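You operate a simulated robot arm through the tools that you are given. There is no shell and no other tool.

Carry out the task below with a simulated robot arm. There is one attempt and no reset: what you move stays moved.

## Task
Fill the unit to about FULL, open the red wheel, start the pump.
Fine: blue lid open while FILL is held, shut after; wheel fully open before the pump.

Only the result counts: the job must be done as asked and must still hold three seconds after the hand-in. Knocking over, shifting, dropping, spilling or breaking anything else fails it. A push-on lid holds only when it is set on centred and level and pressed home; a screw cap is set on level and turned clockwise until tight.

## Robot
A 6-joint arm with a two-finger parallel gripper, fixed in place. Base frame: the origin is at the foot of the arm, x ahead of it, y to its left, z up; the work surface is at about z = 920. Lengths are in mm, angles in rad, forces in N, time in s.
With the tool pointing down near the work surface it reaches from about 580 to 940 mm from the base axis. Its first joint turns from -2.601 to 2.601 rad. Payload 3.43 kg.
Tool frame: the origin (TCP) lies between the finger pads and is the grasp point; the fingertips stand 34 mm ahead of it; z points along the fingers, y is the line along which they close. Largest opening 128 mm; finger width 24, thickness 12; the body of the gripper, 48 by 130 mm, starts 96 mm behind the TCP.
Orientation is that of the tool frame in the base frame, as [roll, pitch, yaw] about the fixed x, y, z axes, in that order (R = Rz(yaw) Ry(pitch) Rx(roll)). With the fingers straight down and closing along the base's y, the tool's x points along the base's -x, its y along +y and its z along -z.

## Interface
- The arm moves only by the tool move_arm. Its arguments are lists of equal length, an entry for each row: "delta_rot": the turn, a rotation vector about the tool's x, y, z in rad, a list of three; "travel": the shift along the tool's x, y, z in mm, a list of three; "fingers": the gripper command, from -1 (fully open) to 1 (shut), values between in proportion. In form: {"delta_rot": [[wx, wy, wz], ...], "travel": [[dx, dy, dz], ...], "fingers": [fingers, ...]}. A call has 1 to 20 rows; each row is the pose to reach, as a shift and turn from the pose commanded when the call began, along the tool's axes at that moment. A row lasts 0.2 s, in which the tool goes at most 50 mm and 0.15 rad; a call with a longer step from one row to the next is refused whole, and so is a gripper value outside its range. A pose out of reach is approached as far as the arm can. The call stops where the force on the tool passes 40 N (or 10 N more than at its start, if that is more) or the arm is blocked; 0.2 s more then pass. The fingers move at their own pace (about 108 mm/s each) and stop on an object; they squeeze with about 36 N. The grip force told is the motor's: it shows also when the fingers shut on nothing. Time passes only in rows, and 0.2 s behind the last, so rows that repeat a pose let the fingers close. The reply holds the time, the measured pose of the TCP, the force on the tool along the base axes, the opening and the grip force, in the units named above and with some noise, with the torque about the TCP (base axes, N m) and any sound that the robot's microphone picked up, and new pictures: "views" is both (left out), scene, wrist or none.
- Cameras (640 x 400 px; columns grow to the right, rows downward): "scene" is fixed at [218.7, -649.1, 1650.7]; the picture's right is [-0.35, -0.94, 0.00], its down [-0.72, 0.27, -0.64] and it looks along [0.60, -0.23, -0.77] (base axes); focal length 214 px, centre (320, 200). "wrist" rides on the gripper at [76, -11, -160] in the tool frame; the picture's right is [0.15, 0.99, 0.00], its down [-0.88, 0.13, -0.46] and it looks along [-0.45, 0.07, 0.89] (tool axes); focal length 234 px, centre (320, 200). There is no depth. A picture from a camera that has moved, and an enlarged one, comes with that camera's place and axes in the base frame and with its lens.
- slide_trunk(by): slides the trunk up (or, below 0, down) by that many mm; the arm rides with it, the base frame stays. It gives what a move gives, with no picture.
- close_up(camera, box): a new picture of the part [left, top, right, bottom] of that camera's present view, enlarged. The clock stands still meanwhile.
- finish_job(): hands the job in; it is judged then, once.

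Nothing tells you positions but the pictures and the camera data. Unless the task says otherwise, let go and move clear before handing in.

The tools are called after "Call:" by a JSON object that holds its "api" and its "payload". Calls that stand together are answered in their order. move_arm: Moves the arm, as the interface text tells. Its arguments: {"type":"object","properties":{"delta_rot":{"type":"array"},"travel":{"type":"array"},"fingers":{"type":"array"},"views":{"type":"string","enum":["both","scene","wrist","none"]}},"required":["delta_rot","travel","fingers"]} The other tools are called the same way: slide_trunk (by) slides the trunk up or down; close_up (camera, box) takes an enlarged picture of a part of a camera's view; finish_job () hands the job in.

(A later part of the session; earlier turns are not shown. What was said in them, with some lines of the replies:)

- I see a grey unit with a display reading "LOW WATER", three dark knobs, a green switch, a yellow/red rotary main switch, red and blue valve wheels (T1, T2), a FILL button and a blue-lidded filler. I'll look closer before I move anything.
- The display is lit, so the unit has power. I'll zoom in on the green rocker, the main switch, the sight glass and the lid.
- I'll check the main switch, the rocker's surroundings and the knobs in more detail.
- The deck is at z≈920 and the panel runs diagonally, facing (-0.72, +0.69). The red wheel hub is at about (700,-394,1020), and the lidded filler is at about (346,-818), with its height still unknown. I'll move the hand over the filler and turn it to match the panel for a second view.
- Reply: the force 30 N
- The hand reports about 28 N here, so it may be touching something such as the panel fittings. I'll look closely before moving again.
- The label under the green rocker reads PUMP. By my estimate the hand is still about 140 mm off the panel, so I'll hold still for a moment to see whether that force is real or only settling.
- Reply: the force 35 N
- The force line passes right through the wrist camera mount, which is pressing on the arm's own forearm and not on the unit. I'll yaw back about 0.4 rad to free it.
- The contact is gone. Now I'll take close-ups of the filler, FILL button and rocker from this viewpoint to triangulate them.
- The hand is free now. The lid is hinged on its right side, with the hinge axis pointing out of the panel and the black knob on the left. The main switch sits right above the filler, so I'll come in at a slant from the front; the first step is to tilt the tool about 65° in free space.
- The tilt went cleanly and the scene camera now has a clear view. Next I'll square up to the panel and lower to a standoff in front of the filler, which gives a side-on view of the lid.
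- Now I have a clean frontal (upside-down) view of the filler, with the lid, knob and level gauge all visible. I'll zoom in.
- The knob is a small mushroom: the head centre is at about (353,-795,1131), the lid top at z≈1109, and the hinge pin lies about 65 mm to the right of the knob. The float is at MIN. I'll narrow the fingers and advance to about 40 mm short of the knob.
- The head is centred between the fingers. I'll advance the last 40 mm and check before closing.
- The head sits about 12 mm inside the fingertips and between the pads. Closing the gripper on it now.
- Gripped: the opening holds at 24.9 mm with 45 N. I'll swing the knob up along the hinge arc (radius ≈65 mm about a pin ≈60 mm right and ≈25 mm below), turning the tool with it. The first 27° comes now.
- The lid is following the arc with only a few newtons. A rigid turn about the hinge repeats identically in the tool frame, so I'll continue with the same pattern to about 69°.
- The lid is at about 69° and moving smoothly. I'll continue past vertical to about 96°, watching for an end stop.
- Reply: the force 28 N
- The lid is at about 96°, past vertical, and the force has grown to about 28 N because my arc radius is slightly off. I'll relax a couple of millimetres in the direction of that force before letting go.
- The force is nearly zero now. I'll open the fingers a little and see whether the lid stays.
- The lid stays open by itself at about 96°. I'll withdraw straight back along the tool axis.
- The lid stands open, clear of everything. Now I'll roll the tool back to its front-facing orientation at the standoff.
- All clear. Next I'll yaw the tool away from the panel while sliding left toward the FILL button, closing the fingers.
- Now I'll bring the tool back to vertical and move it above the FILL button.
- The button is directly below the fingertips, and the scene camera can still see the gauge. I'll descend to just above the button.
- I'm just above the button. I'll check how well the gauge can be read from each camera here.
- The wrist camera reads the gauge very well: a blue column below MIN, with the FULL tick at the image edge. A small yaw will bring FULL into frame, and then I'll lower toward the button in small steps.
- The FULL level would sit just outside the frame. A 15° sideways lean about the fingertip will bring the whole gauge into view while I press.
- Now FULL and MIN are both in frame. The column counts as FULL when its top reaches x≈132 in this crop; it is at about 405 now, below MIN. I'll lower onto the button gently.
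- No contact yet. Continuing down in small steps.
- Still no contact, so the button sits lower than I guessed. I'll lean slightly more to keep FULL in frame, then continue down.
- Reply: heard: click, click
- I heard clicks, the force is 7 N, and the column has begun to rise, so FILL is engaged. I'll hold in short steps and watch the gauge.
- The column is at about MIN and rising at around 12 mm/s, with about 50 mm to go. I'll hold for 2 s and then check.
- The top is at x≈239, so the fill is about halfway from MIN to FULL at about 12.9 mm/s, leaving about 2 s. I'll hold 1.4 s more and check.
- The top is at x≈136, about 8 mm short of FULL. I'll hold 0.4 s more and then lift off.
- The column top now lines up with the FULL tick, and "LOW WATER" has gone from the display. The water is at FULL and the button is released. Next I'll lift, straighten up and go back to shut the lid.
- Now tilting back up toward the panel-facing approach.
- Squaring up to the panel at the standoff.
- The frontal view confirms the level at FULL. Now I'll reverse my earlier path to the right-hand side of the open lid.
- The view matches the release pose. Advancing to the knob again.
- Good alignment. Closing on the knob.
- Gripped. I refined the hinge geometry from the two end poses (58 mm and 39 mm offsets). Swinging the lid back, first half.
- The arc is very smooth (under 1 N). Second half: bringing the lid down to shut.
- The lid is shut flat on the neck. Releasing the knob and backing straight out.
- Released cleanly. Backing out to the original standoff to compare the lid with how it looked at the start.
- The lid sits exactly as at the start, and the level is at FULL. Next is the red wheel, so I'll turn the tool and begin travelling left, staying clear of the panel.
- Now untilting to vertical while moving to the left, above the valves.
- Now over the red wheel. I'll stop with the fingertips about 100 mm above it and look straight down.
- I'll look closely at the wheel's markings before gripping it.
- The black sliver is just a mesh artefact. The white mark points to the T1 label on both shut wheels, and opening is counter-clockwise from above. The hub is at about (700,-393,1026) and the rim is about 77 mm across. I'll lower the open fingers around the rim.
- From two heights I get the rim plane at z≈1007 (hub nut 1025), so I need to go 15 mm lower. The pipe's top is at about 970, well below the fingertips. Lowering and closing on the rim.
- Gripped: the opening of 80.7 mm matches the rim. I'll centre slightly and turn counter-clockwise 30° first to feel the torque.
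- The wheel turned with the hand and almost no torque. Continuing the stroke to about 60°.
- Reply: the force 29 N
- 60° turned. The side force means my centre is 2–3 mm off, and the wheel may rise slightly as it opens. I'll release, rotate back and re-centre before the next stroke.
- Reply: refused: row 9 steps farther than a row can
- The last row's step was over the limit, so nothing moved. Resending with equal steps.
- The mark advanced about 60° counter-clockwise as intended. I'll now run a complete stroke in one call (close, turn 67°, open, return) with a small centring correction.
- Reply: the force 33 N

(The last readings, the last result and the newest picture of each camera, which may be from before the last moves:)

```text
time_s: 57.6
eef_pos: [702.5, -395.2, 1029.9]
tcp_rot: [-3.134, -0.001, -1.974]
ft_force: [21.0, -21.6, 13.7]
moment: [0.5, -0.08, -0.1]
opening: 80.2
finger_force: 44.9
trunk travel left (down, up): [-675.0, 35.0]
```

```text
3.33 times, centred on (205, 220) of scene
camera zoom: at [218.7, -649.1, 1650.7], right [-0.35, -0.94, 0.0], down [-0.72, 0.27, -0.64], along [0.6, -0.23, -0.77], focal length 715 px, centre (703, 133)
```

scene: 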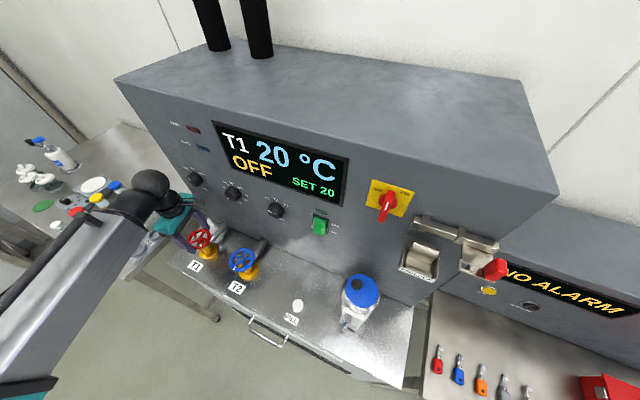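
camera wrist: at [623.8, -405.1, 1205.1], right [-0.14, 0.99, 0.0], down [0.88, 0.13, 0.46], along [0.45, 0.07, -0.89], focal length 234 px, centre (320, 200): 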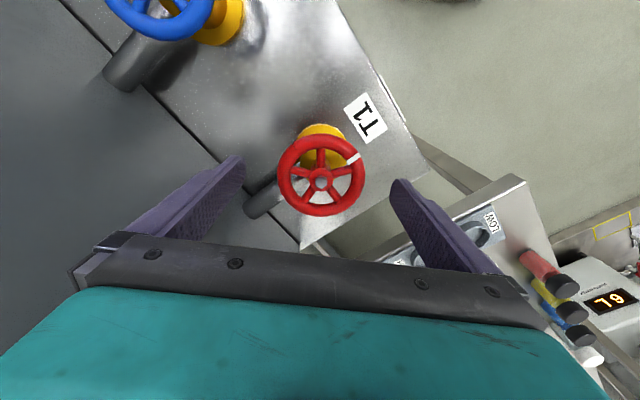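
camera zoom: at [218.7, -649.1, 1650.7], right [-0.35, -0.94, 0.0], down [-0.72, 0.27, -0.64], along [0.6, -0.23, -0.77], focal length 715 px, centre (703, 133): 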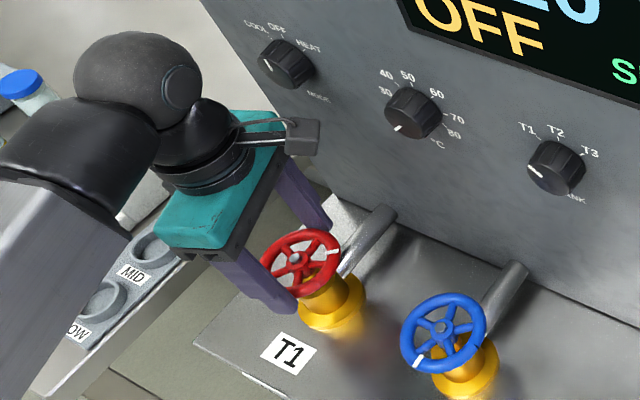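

Now at about 127° total. The force points toward the panel and slightly up, so the wheel rises a little and its centre is offset. I'll release, return, regrip and turn again while ramping a small compensation.

Call:
{"api": "move_arm", "payload": {"delta_rot": [[0, 0, 0], [0, 0, 0], [0, 0, 0.146], [0, 0, 0.292], [0, 0, 0.438], [0, 0, 0.584], [0, 0, 0.73], [0, 0, 0.876], [0, 0, 1.022], [0, 0, 1.168], [0, 0, 1.168], [0, 0, 1.168], [0, 0, 1.022], [0, 0, 0.876], [0, 0, 0.73], [0, 0, 0.584], [0, 0, 0.438], [0, 0, 0.292], [0, 0, 0.146], [0, 0, 0]], "travel": [[0, 0, 0], [0, 0, 0], [-0.1, -0.1, -0.2], [-0.3, -0.3, -0.5], [-0.4, -0.4, -0.8], [-0.5, -0.6, -1], [-0.7, -0.7, -1.2], [-0.8, -0.9, -1.5], [-0.9, -1, -1.8], [-1.05, -1.2, -2], [-1.05, -1.2, -2], [-1.05, -1.2, -2], [-0.85, -1.7, -2.2], [-0.65, -2.2, -2.5], [-0.45, -2.7, -2.8], [-0.25, -3.2, -3], [-0.05, -3.6, -3.2], [0.15, -4.1, -3.5], [0.35, -4.6, -3.8], [0.54, -5.1, -4]], "fingers": [-0.6, -0.6, -0.6, -0.6, -0.6, -0.6, -0.6, -0.6, -0.6, -0.6, 1, 1, 1, 1, 1, 1, 1, 1, 1, 1], "views": "none"}}

Call:
{"api": "close_up", "payload": {"camera": "wrist", "box": [200, 100, 440, 250]}}

Call:
{"api": "close_up", "payload": {"camera": "scene", "box": [150, 160, 260, 280]}}

```text
time_s: 61.8
eef_pos: [702.1, -395.1, 1032.3]
tcp_rot: [3.138, 0.001, -1.974]
ft_force: [-18.3, 5.4, -28.1]
moment: [-0.84, 0.16, 0.08]
opening: 80.5
finger_force: 44.4
trunk travel left (down, up): [-675.0, 35.0]
```

```text
2.67 times, centred on (320, 175) of wrist
camera zoom: at [682.8, -470.3, 1191.8], right [-0.97, 0.25, 0.0], down [0.23, 0.86, 0.46], along [0.11, 0.44, -0.89], focal length 624 px, centre (320, 267)
```

zoom: 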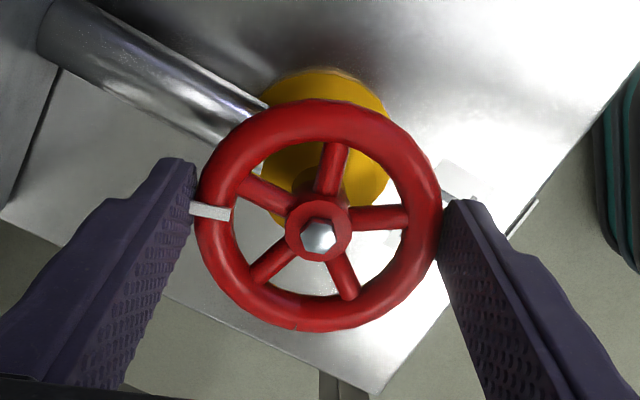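

```text
3.33 times, centred on (205, 220) of scene
camera zoom: at [218.7, -649.1, 1650.7], right [-0.35, -0.94, 0.0], down [-0.72, 0.27, -0.64], along [0.6, -0.23, -0.77], focal length 715 px, centre (703, 133)
```

zoom: 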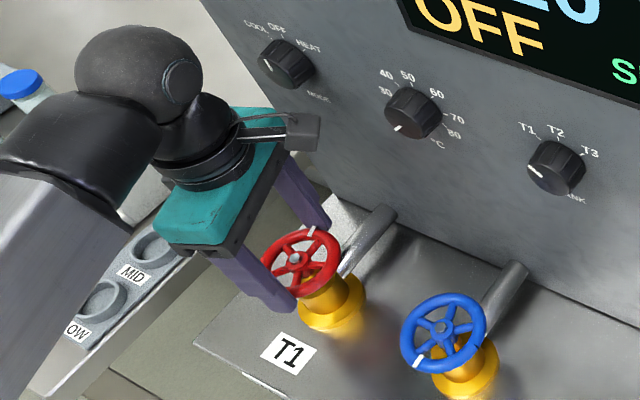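

No end stop yet at about 194°. This time I overcompensated, because the wheel does not rise. I'll correct the ramp and do another stroke.

Call:
{"api": "move_arm", "payload": {"delta_rot": [[0, 0, 0], [0, 0, 0], [0, 0, 0.146], [0, 0, 0.292], [0, 0, 0.438], [0, 0, 0.584], [0, 0, 0.73], [0, 0, 0.876], [0, 0, 1.022], [0, 0, 1.168], [0, 0, 1.168], [0, 0, 1.168], [0, 0, 1.022], [0, 0, 0.876], [0, 0, 0.73], [0, 0, 0.584], [0, 0, 0.438], [0, 0, 0.292], [0, 0, 0.146], [0, 0, 0]], "travel": [[0, 0, 0], [0, 0, 0], [-0.2, 0.5, 0.4], [-0.4, 1, 0.8], [-0.6, 1.5, 1.1], [-0.8, 2, 1.5], [-1, 2.5, 1.9], [-1.2, 3, 2.2], [-1.4, 3.4, 2.6], [-1.6, 3.9, 3], [-1.6, 3.9, 3], [-1.6, 3.9, 3], [-1.4, 3.7, 3], [-1.1, 3.5, 2.9], [-0.9, 3.2, 2.9], [-0.6, 3, 2.8], [-0.4, 2.8, 2.8], [-0.1, 2.6, 2.8], [0.1, 2.4, 2.7], [0.36, 2.1, 2.7]], "fingers": [-0.6, -0.6, -0.6, -0.6, -0.6, -0.6, -0.6, -0.6, -0.6, -0.6, 1, 1, 1, 1, 1, 1, 1, 1, 1, 1], "views": "none"}}

Call:
{"api": "close_up", "payload": {"camera": "wrist", "box": [200, 100, 440, 250]}}

Call:
{"api": "close_up", "payload": {"camera": "scene", "box": [150, 160, 260, 280]}}

```text
time_s: 66.0
eef_pos: [703.9, -395.7, 1031.6]
tcp_rot: [-3.138, 0.001, -1.972]
ft_force: [7.8, -8.4, 7.4]
moment: [0.69, 0.2, -0.03]
opening: 80.4
finger_force: 44.8
trunk travel left (down, up): [-675.0, 35.0]
```

```text
2.67 times, centred on (320, 175) of wrist
camera zoom: at [681.9, -469.4, 1191.2], right [-0.97, 0.25, 0.0], down [0.22, 0.86, 0.46], along [0.12, 0.44, -0.89], focal length 624 px, centre (320, 267)
```

zoom: 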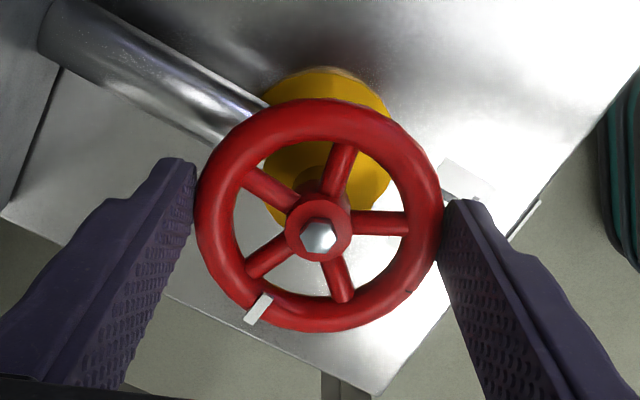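

```text
3.33 times, centred on (205, 220) of scene
camera zoom: at [218.7, -649.1, 1650.7], right [-0.35, -0.94, 0.0], down [-0.72, 0.27, -0.64], along [0.6, -0.23, -0.77], focal length 715 px, centre (703, 133)
```

zoom: 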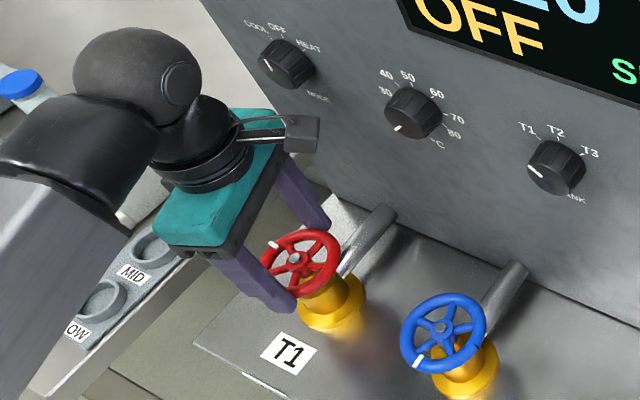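

About 255–261° so far, with still no stop and low forces. Next stroke.

Call:
{"api": "move_arm", "payload": {"delta_rot": [[0, 0, 0], [0, 0, 0], [0, 0, 0.146], [0, 0, 0.292], [0, 0, 0.438], [0, 0, 0.584], [0, 0, 0.73], [0, 0, 0.876], [0, 0, 1.022], [0, 0, 1.168], [0, 0, 1.168], [0, 0, 1.168], [0, 0, 1.022], [0, 0, 0.876], [0, 0, 0.73], [0, 0, 0.584], [0, 0, 0.438], [0, 0, 0.292], [0, 0, 0.146], [0, 0, 0]], "travel": [[0, 0, 0], [0, 0, 0], [-0.2, 0.1, 0], [-0.4, 0.3, 0], [-0.6, 0.4, -0.1], [-0.8, 0.6, -0.1], [-1, 0.7, -0.1], [-1.2, 0.9, -0.2], [-1.4, 1, -0.2], [-1.7, 1.15, -0.2], [-1.7, 1.15, -0.2], [-1.7, 1.15, -0.2], [-1.4, 0.9, -0.2], [-1.2, 0.6, -0.3], [-0.9, 0.3, -0.3], [-0.7, 0, -0.4], [-0.4, -0.3, -0.4], [-0.2, -0.5, -0.5], [0.1, -0.8, -0.5], [0.3, -1.1, -0.6]], "fingers": [-0.6, -0.6, -0.6, -0.6, -0.6, -0.6, -0.6, -0.6, -0.6, -0.6, 1, 1, 1, 1, 1, 1, 1, 1, 1, 1], "views": "none"}}

Call:
{"api": "close_up", "payload": {"camera": "wrist", "box": [200, 100, 440, 250]}}

Call:
{"api": "close_up", "payload": {"camera": "scene", "box": [150, 160, 260, 280]}}

```text
time_s: 70.2
eef_pos: [702.5, -397.3, 1033.0]
tcp_rot: [-3.14, 0.0, -1.976]
ft_force: [-2.2, 1.7, -1.5]
moment: [0.44, 0.4, -1.41]
opening: 80.6
finger_force: 44.7
trunk travel left (down, up): [-675.0, 35.0]
```

```text
2.67 times, centred on (320, 175) of wrist
camera zoom: at [681.6, -470.4, 1192.0], right [-0.97, 0.26, 0.0], down [0.23, 0.86, 0.46], along [0.12, 0.44, -0.89], focal length 624 px, centre (320, 267)
```

zoom: 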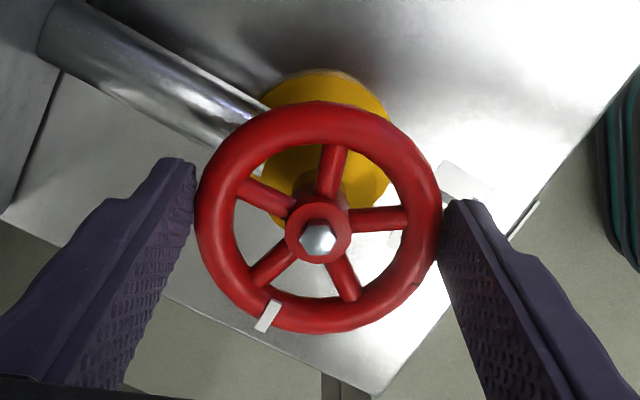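

```text
3.33 times, centred on (205, 220) of scene
camera zoom: at [218.7, -649.1, 1650.7], right [-0.35, -0.94, 0.0], down [-0.72, 0.27, -0.64], along [0.6, -0.23, -0.77], focal length 715 px, centre (703, 133)
```

zoom: 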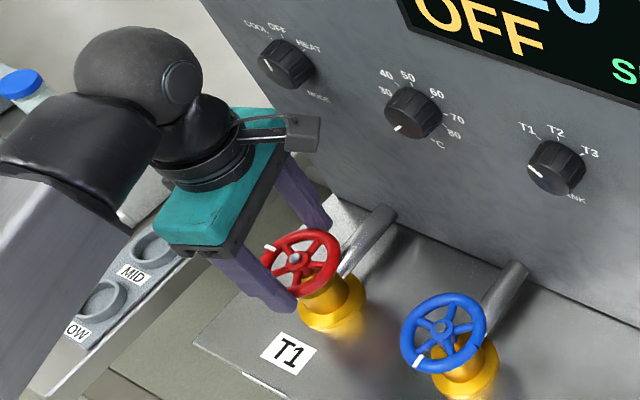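

The torque jumped to -1.4 N m and the mark barely moved, so the wheel is against its open stop at about 265–270°. I'll release, rotate back clear, check the mark and lift away.

Call:
{"api": "move_arm", "payload": {"delta_rot": [[0, 0, 0], [0, 0, 0], [0, 0, 0], [0, 0, 0.146], [0, 0, 0.292], [0, 0, 0.438], [0, 0, 0.584], [0, 0, 0.73], [0, 0, 0.876], [0, 0, 1.022], [0, 0, 1.168], [0, 0, 1.168]], "travel": [[0, 0, 0], [0, 0, 0], [0, 0, 0], [0, 0, 0], [0, 0, 0], [0, 0, 0], [0, 0, 0], [0, 0, 0], [0, 0, 0], [0, 0, 0], [-1.7, 1.1, 0], [-1.7, 1.1, 0]], "fingers": [-0.6, -0.6, -0.6, -0.6, -0.6, -0.6, -0.6, -0.6, -0.6, -0.6, -0.6, -0.6], "views": "none"}}

Call:
{"api": "close_up", "payload": {"camera": "wrist", "box": [200, 100, 440, 250]}}

Call:
{"api": "close_up", "payload": {"camera": "scene", "box": [180, 220, 260, 280]}}

```text
time_s: 72.8
eef_pos: [701.5, -393.8, 1032.3]
tcp_rot: [3.141, 0.002, 3.138]
ft_force: [1.0, 1.3, -0.7]
moment: [0.0, 0.0, 0.0]
opening: 102.6
finger_force: 0.2
trunk travel left (down, up): [-675.0, 35.0]
```

```text
2.67 times, centred on (320, 175) of wrist
camera zoom: at [625.1, -404.3, 1191.6], right [-0.14, 0.99, 0.0], down [0.88, 0.13, 0.46], along [0.45, 0.06, -0.89], focal length 624 px, centre (320, 267)
```

zoom: 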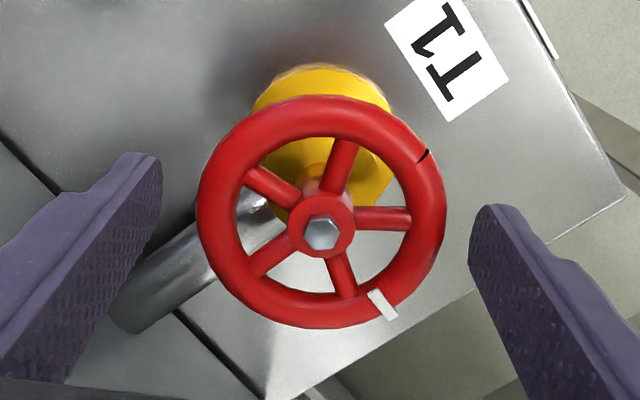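

```text
6.67 times, centred on (220, 250) of scene
camera zoom: at [218.7, -649.1, 1650.7], right [-0.35, -0.94, 0.0], down [-0.72, 0.27, -0.64], along [0.6, -0.23, -0.77], focal length 1430 px, centre (987, -133)
```

zoom: 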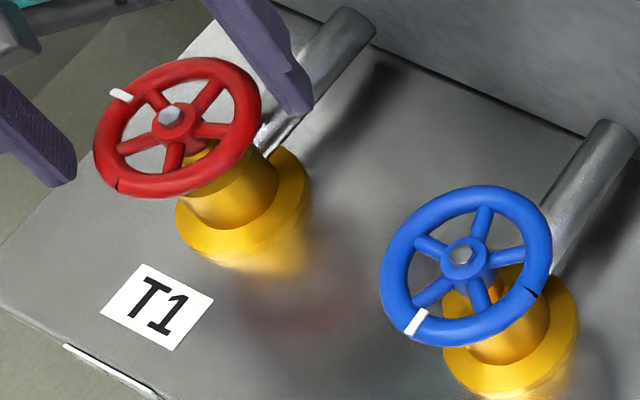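

The mark ended about 270° from its start and stayed there after release, so the red wheel is fully open. The blue wheel is untouched. Now the pump: the rocker is at about (496,-755,1200) on the panel with ON at the bottom. Lifting off the wheel.

Call:
{"api": "move_arm", "payload": {"delta_rot": [[0, 0, 0], [0, 0, 0], [0, 0, 0], [0, 0, 0], [0, 0, 0], [0, 0, 0]], "travel": [[0, 0, -40], [0, 0, -80], [25, -14, -110], [50, -28, -135], [75, -42, -155], [100, -56, -170]], "fingers": [-0.6, -0.6, -0.6, 0.5, 1, 1], "views": "scene"}}

Call:
{"api": "close_up", "payload": {"camera": "scene", "box": [180, 220, 260, 280]}}

```text
time_s: 74.2
eef_pos: [601.0, -448.5, 1203.1]
tcp_rot: [-3.141, 0.003, 3.139]
ft_force: [0.6, -0.4, 0.5]
moment: [0.0, -0.01, 0.02]
opening: 0.0
finger_force: 33.0
trunk travel left (down, up): [-675.0, 35.0]
```

scene: 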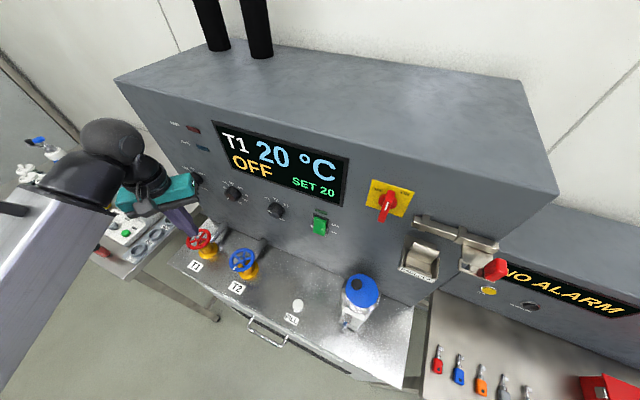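

```text
6.67 times, centred on (220, 250) of scene
camera zoom: at [218.7, -649.1, 1650.7], right [-0.35, -0.94, 0.0], down [-0.72, 0.27, -0.64], along [0.6, -0.23, -0.77], focal length 1430 px, centre (987, -133)
```

zoom: 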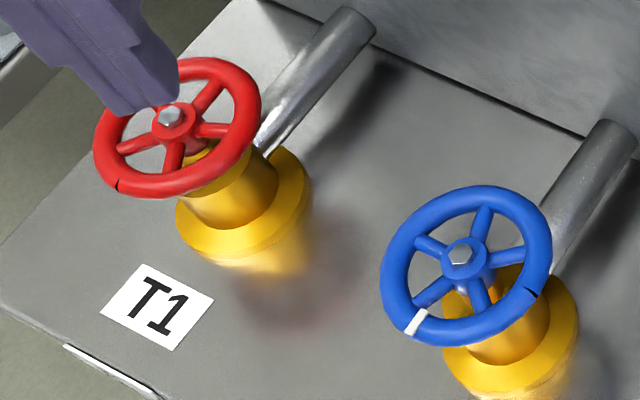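

Now tilting toward the panel while moving right, toward the rocker's standoff.

Call:
{"api": "move_arm", "payload": {"delta_rot": [[0, -0.126, 0], [0, -0.252, 0], [0, -0.378, 0], [0, -0.504, 0], [0, -0.63, 0], [0, -0.756, 0], [0, -0.882, 0], [0, -1.008, 0], [0, -1.134, 0]], "travel": [[22.3, -19, -3], [44.7, -38.1, -6], [67, -57.2, -9], [89.3, -76.2, -12], [111.7, -95.3, -15], [134, -114.3, -18], [156.3, -133.4, -21], [178.7, -152.4, -24], [201, -171.5, -27]], "fingers": [1, 1, 1, 1, 1, 1, 1, 1, 1], "views": "none"}}

```text
time_s: 76.2
eef_pos: [399.1, -621.7, 1228.2]
tcp_rot: [-3.139, 1.139, 3.14]
ft_force: [0.2, 0.0, 0.4]
moment: [-0.01, -0.02, 0.0]
opening: 0.1
finger_force: 32.6
trunk travel left (down, up): [-675.0, 35.0]
```

Squaring up in front of the rocker.

Call:
{"api": "move_arm", "payload": {"delta_rot": [[0.1166, 0, 0.0544], [0.2331, 0, 0.1087], [0.3497, 0, 0.1631], [0.4663, 0, 0.2175], [0.5828, 0, 0.2718], [0.6994, 0, 0.3262]], "travel": [[3.5, -8.6, 3.6], [6.9, -17.1, 7.2], [10.4, -25.7, 10.9], [13.9, -34.2, 14.5], [17.3, -42.8, 18.1], [20.8, -51.3, 21.7]], "fingers": [1, 1, 1, 1, 1, 1]}}

Call:
{"api": "close_up", "payload": {"camera": "wrist", "box": [240, 90, 400, 210]}}

Call:
{"api": "close_up", "payload": {"camera": "scene", "box": [260, 180, 380, 280]}}

```text
time_s: 77.6
eef_pos: [412.3, -672.6, 1200.8]
tcp_rot: [3.141, 1.136, 2.364]
ft_force: [-0.1, 0.0, 1.0]
moment: [0.0, -0.03, -0.03]
opening: 0.0
finger_force: 32.8
trunk travel left (down, up): [-675.0, 35.0]
camera wrist: at [276.4, -555.6, 1199.7], right [0.65, 0.75, -0.13], down [0.06, 0.12, 0.99], along [0.76, -0.65, 0.03], focal length 234 px, centre (320, 200)
```

scene: 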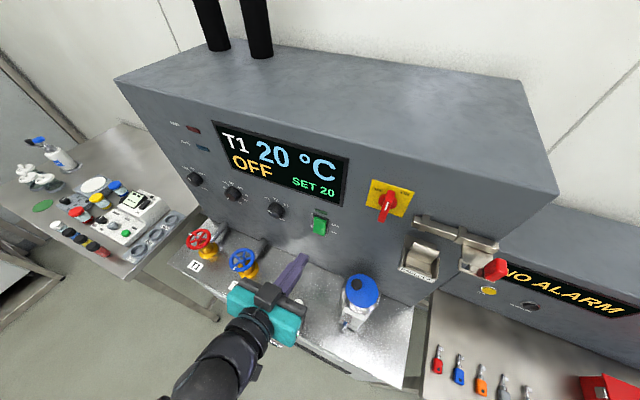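
wrist: 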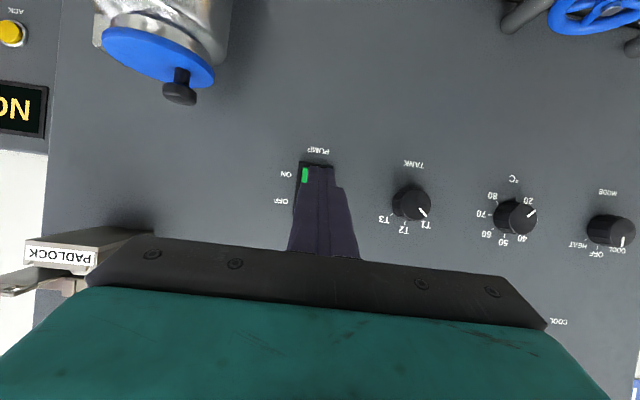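

```text
3.33 times, centred on (320, 150) of wrist
camera zoom: at [276.4, -555.6, 1199.7], right [0.65, 0.75, -0.13], down [0.06, 0.12, 0.99], along [0.76, -0.65, 0.03], focal length 781 px, centre (320, 367)
```

zoom: 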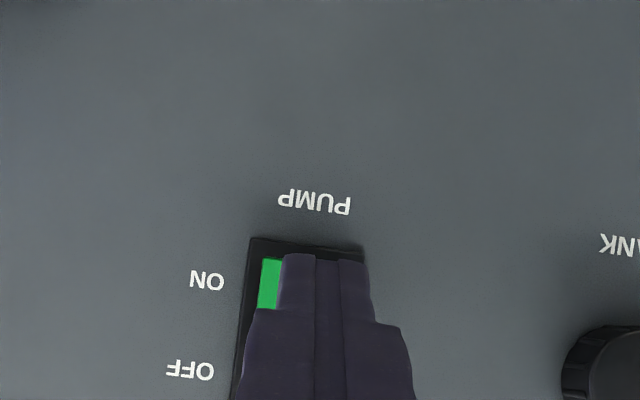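

```text
4.00 times, centred on (320, 230) of scene
camera zoom: at [218.7, -649.1, 1650.7], right [-0.35, -0.94, 0.0], down [-0.72, 0.27, -0.64], along [0.6, -0.23, -0.77], focal length 858 px, centre (320, 80)
```

zoom: 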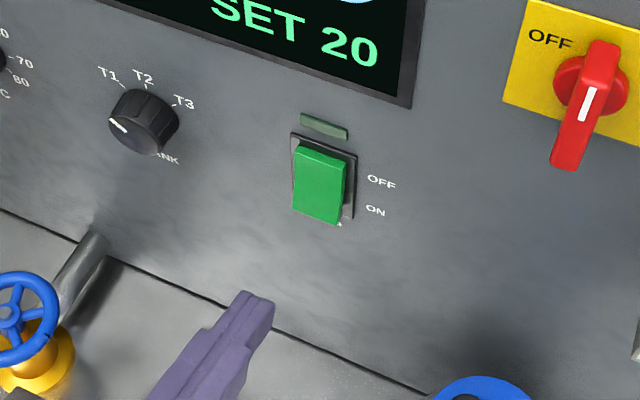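

The rocker spans z≈1163–1225 with its ON half at the bottom. The closed fingertips need to go about 20 mm lower and 5 mm toward the filler. Moving to a pre-press pose about 30 mm off the panel.

Call:
{"api": "move_arm", "payload": {"delta_rot": [[0, 0, 0], [0, 0, 0], [0, 0, 0], [0, 0, 0]], "travel": [[10, -2.5, 4.5], [19.4, -5, 9.1], [8.8, -5, 31.7], [-1.8, -5, 54.4]], "fingers": [1, 1, 1, 1]}}

Call:
{"api": "close_up", "payload": {"camera": "wrist", "box": [240, 90, 400, 210]}}

Call:
{"api": "close_up", "payload": {"camera": "scene", "box": [280, 190, 360, 250]}}

```text
time_s: 78.6
eef_pos: [444.7, -713.3, 1179.1]
tcp_rot: [3.139, 1.134, 2.365]
ft_force: [0.2, 0.0, 0.3]
moment: [0.0, 0.03, -0.01]
opening: 0.0
finger_force: 32.9
trunk travel left (down, up): [-675.0, 35.0]
camera wrist: at [308.8, -596.1, 1178.1], right [0.65, 0.75, -0.13], down [0.06, 0.12, 0.99], along [0.76, -0.65, 0.03], focal length 234 px, centre (320, 200)
```

scene: 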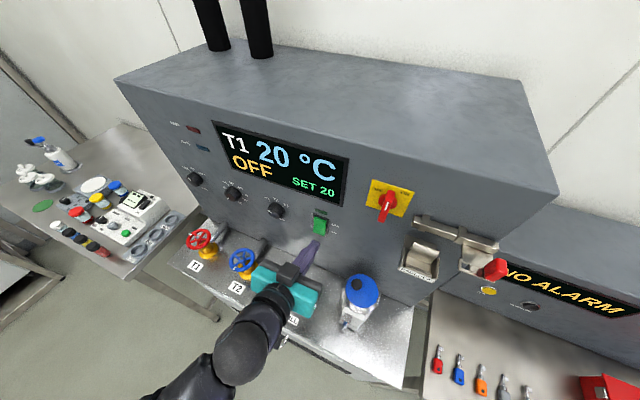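
wrist: 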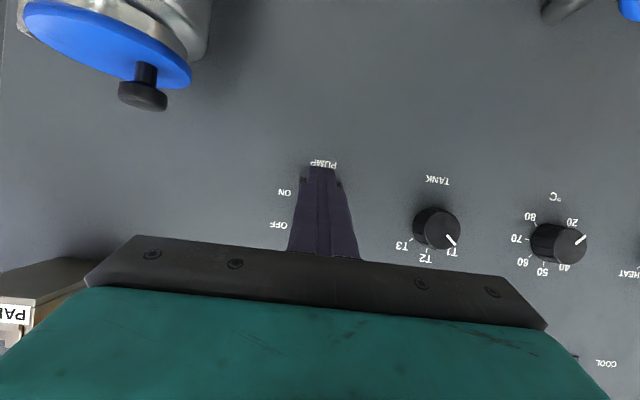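

```text
3.33 times, centred on (320, 150) of wrist
camera zoom: at [308.8, -596.1, 1178.1], right [0.65, 0.75, -0.13], down [0.06, 0.12, 0.99], along [0.76, -0.65, 0.03], focal length 781 px, centre (320, 367)
```

zoom: 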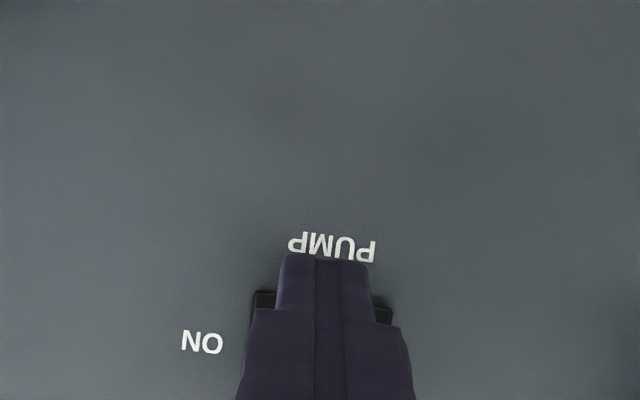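

```text
6.67 times, centred on (320, 220) of scene
camera zoom: at [218.7, -649.1, 1650.7], right [-0.35, -0.94, 0.0], down [-0.72, 0.27, -0.64], along [0.6, -0.23, -0.77], focal length 1430 px, centre (320, 67)
```

zoom: 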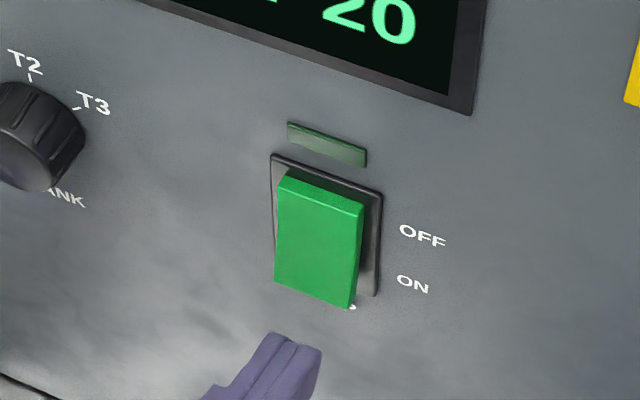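

The fingertips are lined up with the lower (ON) end of the rocker. Pressing straight in toward the panel in small steps.

Call:
{"api": "move_arm", "payload": {"delta_rot": [[0, 0, 0], [0, 0, 0], [0, 0, 0], [0, 0, 0]], "travel": [[-2.1, 0, 4.5], [-4.2, 0, 9.1], [-6.4, 0, 13.6], [-8.1, 0, 17.2]], "fingers": [1, 1, 1, 1], "views": "none"}}

Call:
{"api": "close_up", "payload": {"camera": "scene", "box": [280, 190, 360, 250]}}

```text
time_s: 79.6
eef_pos: [456.3, -724.5, 1177.8]
tcp_rot: [3.14, 1.135, 2.367]
ft_force: [-0.1, 0.3, -0.5]
moment: [0.03, 0.04, -0.01]
opening: 0.2
finger_force: 33.3
trunk travel left (down, up): [-675.0, 35.0]
```

```text
6.67 times, centred on (320, 220) of scene
camera zoom: at [218.7, -649.1, 1650.7], right [-0.35, -0.94, 0.0], down [-0.72, 0.27, -0.64], along [0.6, -0.23, -0.77], focal length 1430 px, centre (320, 67)
```

zoom: 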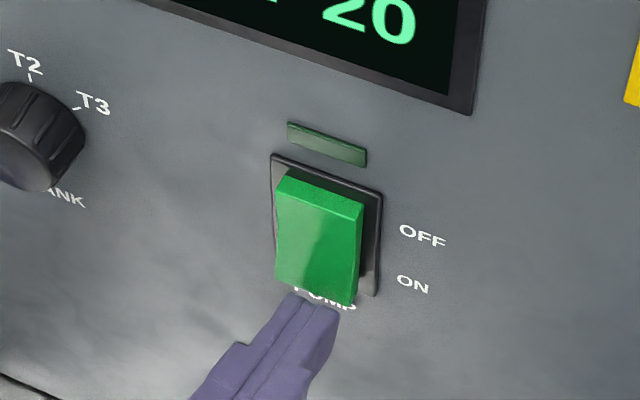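

The rocker's lower edge has started to move in, but the lamp isn't lit yet. Pressing a little further.

Call:
{"api": "move_arm", "payload": {"delta_rot": [[0, 0, 0], [0, 0, 0], [0, 0, 0]], "travel": [[-1.3, 0, 2.7], [-2.5, 0, 5.4], [-3.8, 0, 8.2]], "fingers": [1, 1, 1], "views": "none"}}

Call:
{"api": "close_up", "payload": {"camera": "scene", "box": [280, 190, 360, 250]}}

Call:
{"api": "close_up", "payload": {"camera": "wrist", "box": [240, 90, 400, 210]}}

```text
time_s: 80.4
eef_pos: [460.9, -727.3, 1179.0]
tcp_rot: [3.139, 1.133, 2.367]
ft_force: [-20.8, 20.5, -7.7]
moment: [0.26, 0.23, 0.01]
opening: 0.0
finger_force: 32.9
trunk travel left (down, up): [-675.0, 35.0]
```

```text
6.67 times, centred on (320, 220) of scene
camera zoom: at [218.7, -649.1, 1650.7], right [-0.35, -0.94, 0.0], down [-0.72, 0.27, -0.64], along [0.6, -0.23, -0.77], focal length 1430 px, centre (320, 67)
```

zoom: 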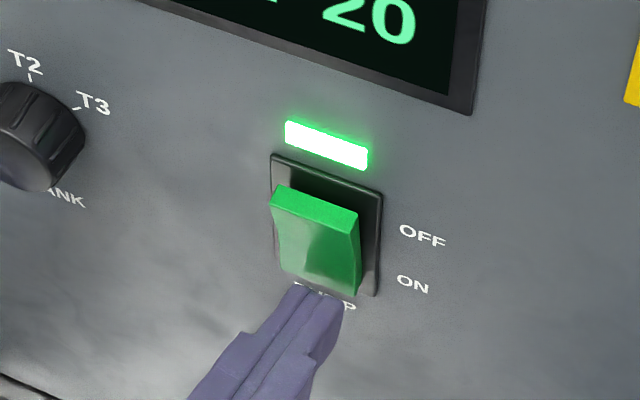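

```text
3.33 times, centred on (320, 150) of wrist
camera zoom: at [325.3, -612.0, 1178.1], right [0.65, 0.75, -0.13], down [0.06, 0.12, 0.99], along [0.76, -0.65, 0.03], focal length 781 px, centre (320, 367)
```

zoom: 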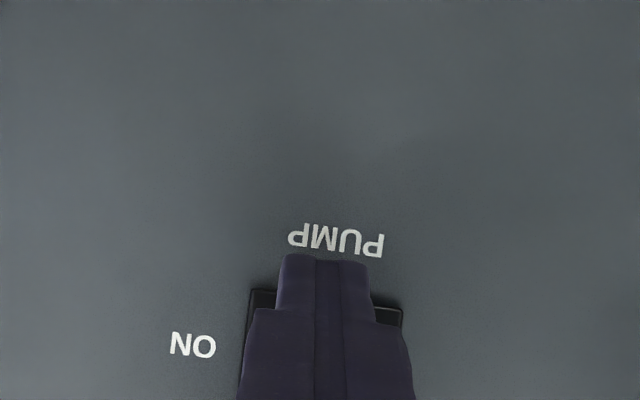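

The pump lamp is lit and the rocker has tipped over. Backing off along the same line.

Call:
{"api": "move_arm", "payload": {"delta_rot": [[0, 0, 0], [0, 0, 0], [0, 0, 0], [0, 0, 0]], "travel": [[4.2, 0, -9], [12.7, 0, -27.2], [25.4, 0, -54.3], [42.4, 0, -90.6]], "fingers": [1, 1, 1, 1], "views": "scene"}}

Call:
{"api": "close_up", "payload": {"camera": "scene", "box": [280, 190, 360, 250]}}

Call:
{"api": "close_up", "payload": {"camera": "scene", "box": [160, 100, 360, 240]}}

```text
time_s: 81.4
eef_pos: [391.3, -657.2, 1180.4]
tcp_rot: [3.141, 1.137, 2.366]
ft_force: [0.5, -0.3, 0.1]
moment: [-0.02, -0.03, 0.0]
opening: 0.5
finger_force: 32.9
trunk travel left (down, up): [-675.0, 35.0]
```

scene: 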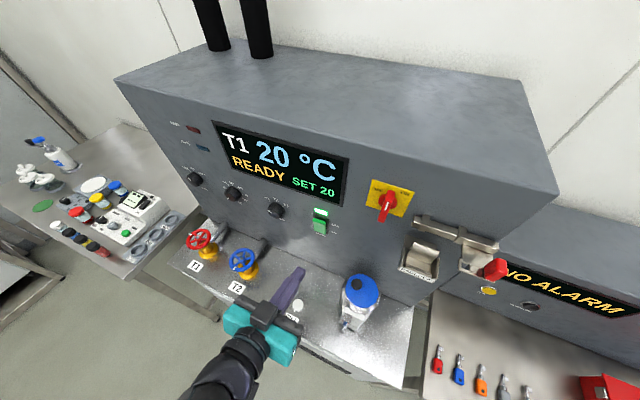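

```text
6.67 times, centred on (320, 220) of scene
camera zoom: at [218.7, -649.1, 1650.7], right [-0.35, -0.94, 0.0], down [-0.72, 0.27, -0.64], along [0.6, -0.23, -0.77], focal length 1430 px, centre (320, 67)
```

zoom: 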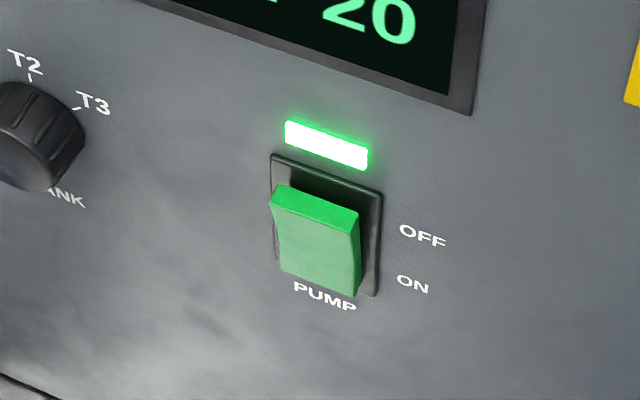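

```text
2.86 times, centred on (260, 170) of scene
camera zoom: at [218.7, -649.1, 1650.7], right [-0.35, -0.94, 0.0], down [-0.72, 0.27, -0.64], along [0.6, -0.23, -0.77], focal length 613 px, centre (491, 286)
```

zoom: 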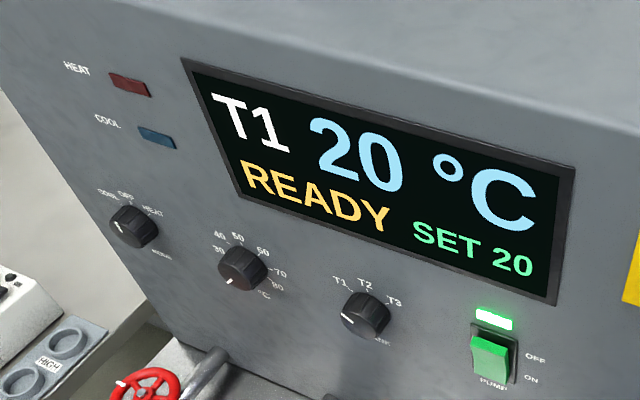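

READY is shown, the lamp stays lit and the rocker holds ON. Final checks on the gauge, lid and wheel.

Call:
{"api": "move_arm", "payload": {"delta_rot": [[0, 0, 0], [0, 0, 0], [0, 0, 0]], "travel": [[0, -30, -20], [0, -65, -45], [0, -100, -70]], "fingers": [1, 1, 1]}}

Call:
{"api": "close_up", "payload": {"camera": "wrist", "box": [220, 0, 380, 190]}}

Call:
{"api": "close_up", "payload": {"camera": "scene", "box": [170, 220, 400, 340]}}

```text
time_s: 82.2
eef_pos: [275.4, -685.7, 1206.7]
tcp_rot: [3.138, 1.134, 2.366]
ft_force: [0.4, 0.3, 0.3]
moment: [0.05, 0.0, -0.01]
opening: 0.1
finger_force: 33.0
trunk travel left (down, up): [-675.0, 35.0]
camera wrist: at [139.4, -570.1, 1205.8], right [0.65, 0.75, -0.13], down [0.06, 0.12, 0.99], along [0.76, -0.65, 0.03], focal length 234 px, centre (320, 200)
```

scene: 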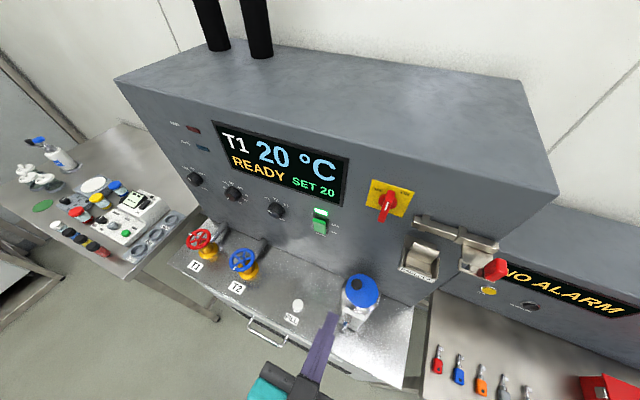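
wrist: 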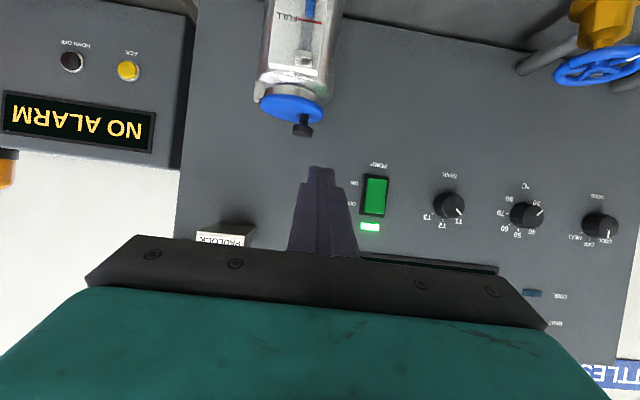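

```text
2.11 times, centred on (300, 95) of wrist
camera zoom: at [139.4, -570.1, 1205.8], right [0.65, 0.75, -0.13], down [0.06, 0.12, 0.99], along [0.76, -0.65, 0.03], focal length 493 px, centre (362, 421)
```

zoom: 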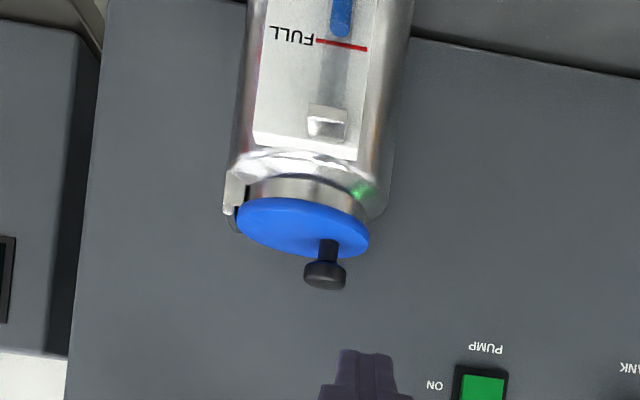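

```text
2.78 times, centred on (285, 280) of scene
camera zoom: at [218.7, -649.1, 1650.7], right [-0.35, -0.94, 0.0], down [-0.72, 0.27, -0.64], along [0.6, -0.23, -0.77], focal length 597 px, centre (417, -23)
```

zoom: 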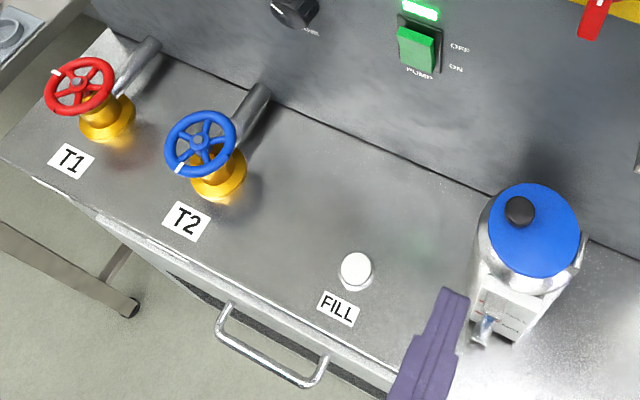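

Everything checks out:
- **Level:** at FULL.
- **Blue lid:** shut.
- **Red wheel:** at its open stop.
- **Pump:** rocker ON, lamp lit, display READY.

The hand is clear of everything, so I'm handing in.

Call:
{"api": "finish_job", "payload": {}}

```text
The job is handed in.
```

The job is done and handed in: the unit is filled to about FULL, the red wheel is fully open and the pump is running. I don't have the judging result.

- **Filling:** the blue lid stood open the whole time FILL was held, and I shut it afterwards. The gauge reads at the FULL line, within about 2 mm.
- **Red wheel:** I turned it counter-clockwise about 270° until it hit its stop, before starting the pump.
- **Pump:** the rocker is on, its lamp is lit, and the display changed from "LOW WATER" to "READY".

Early on, the wrist camera mount briefly pressed against the robot's own forearm. It did not touch the unit. The hand was clear of everything at hand-in.
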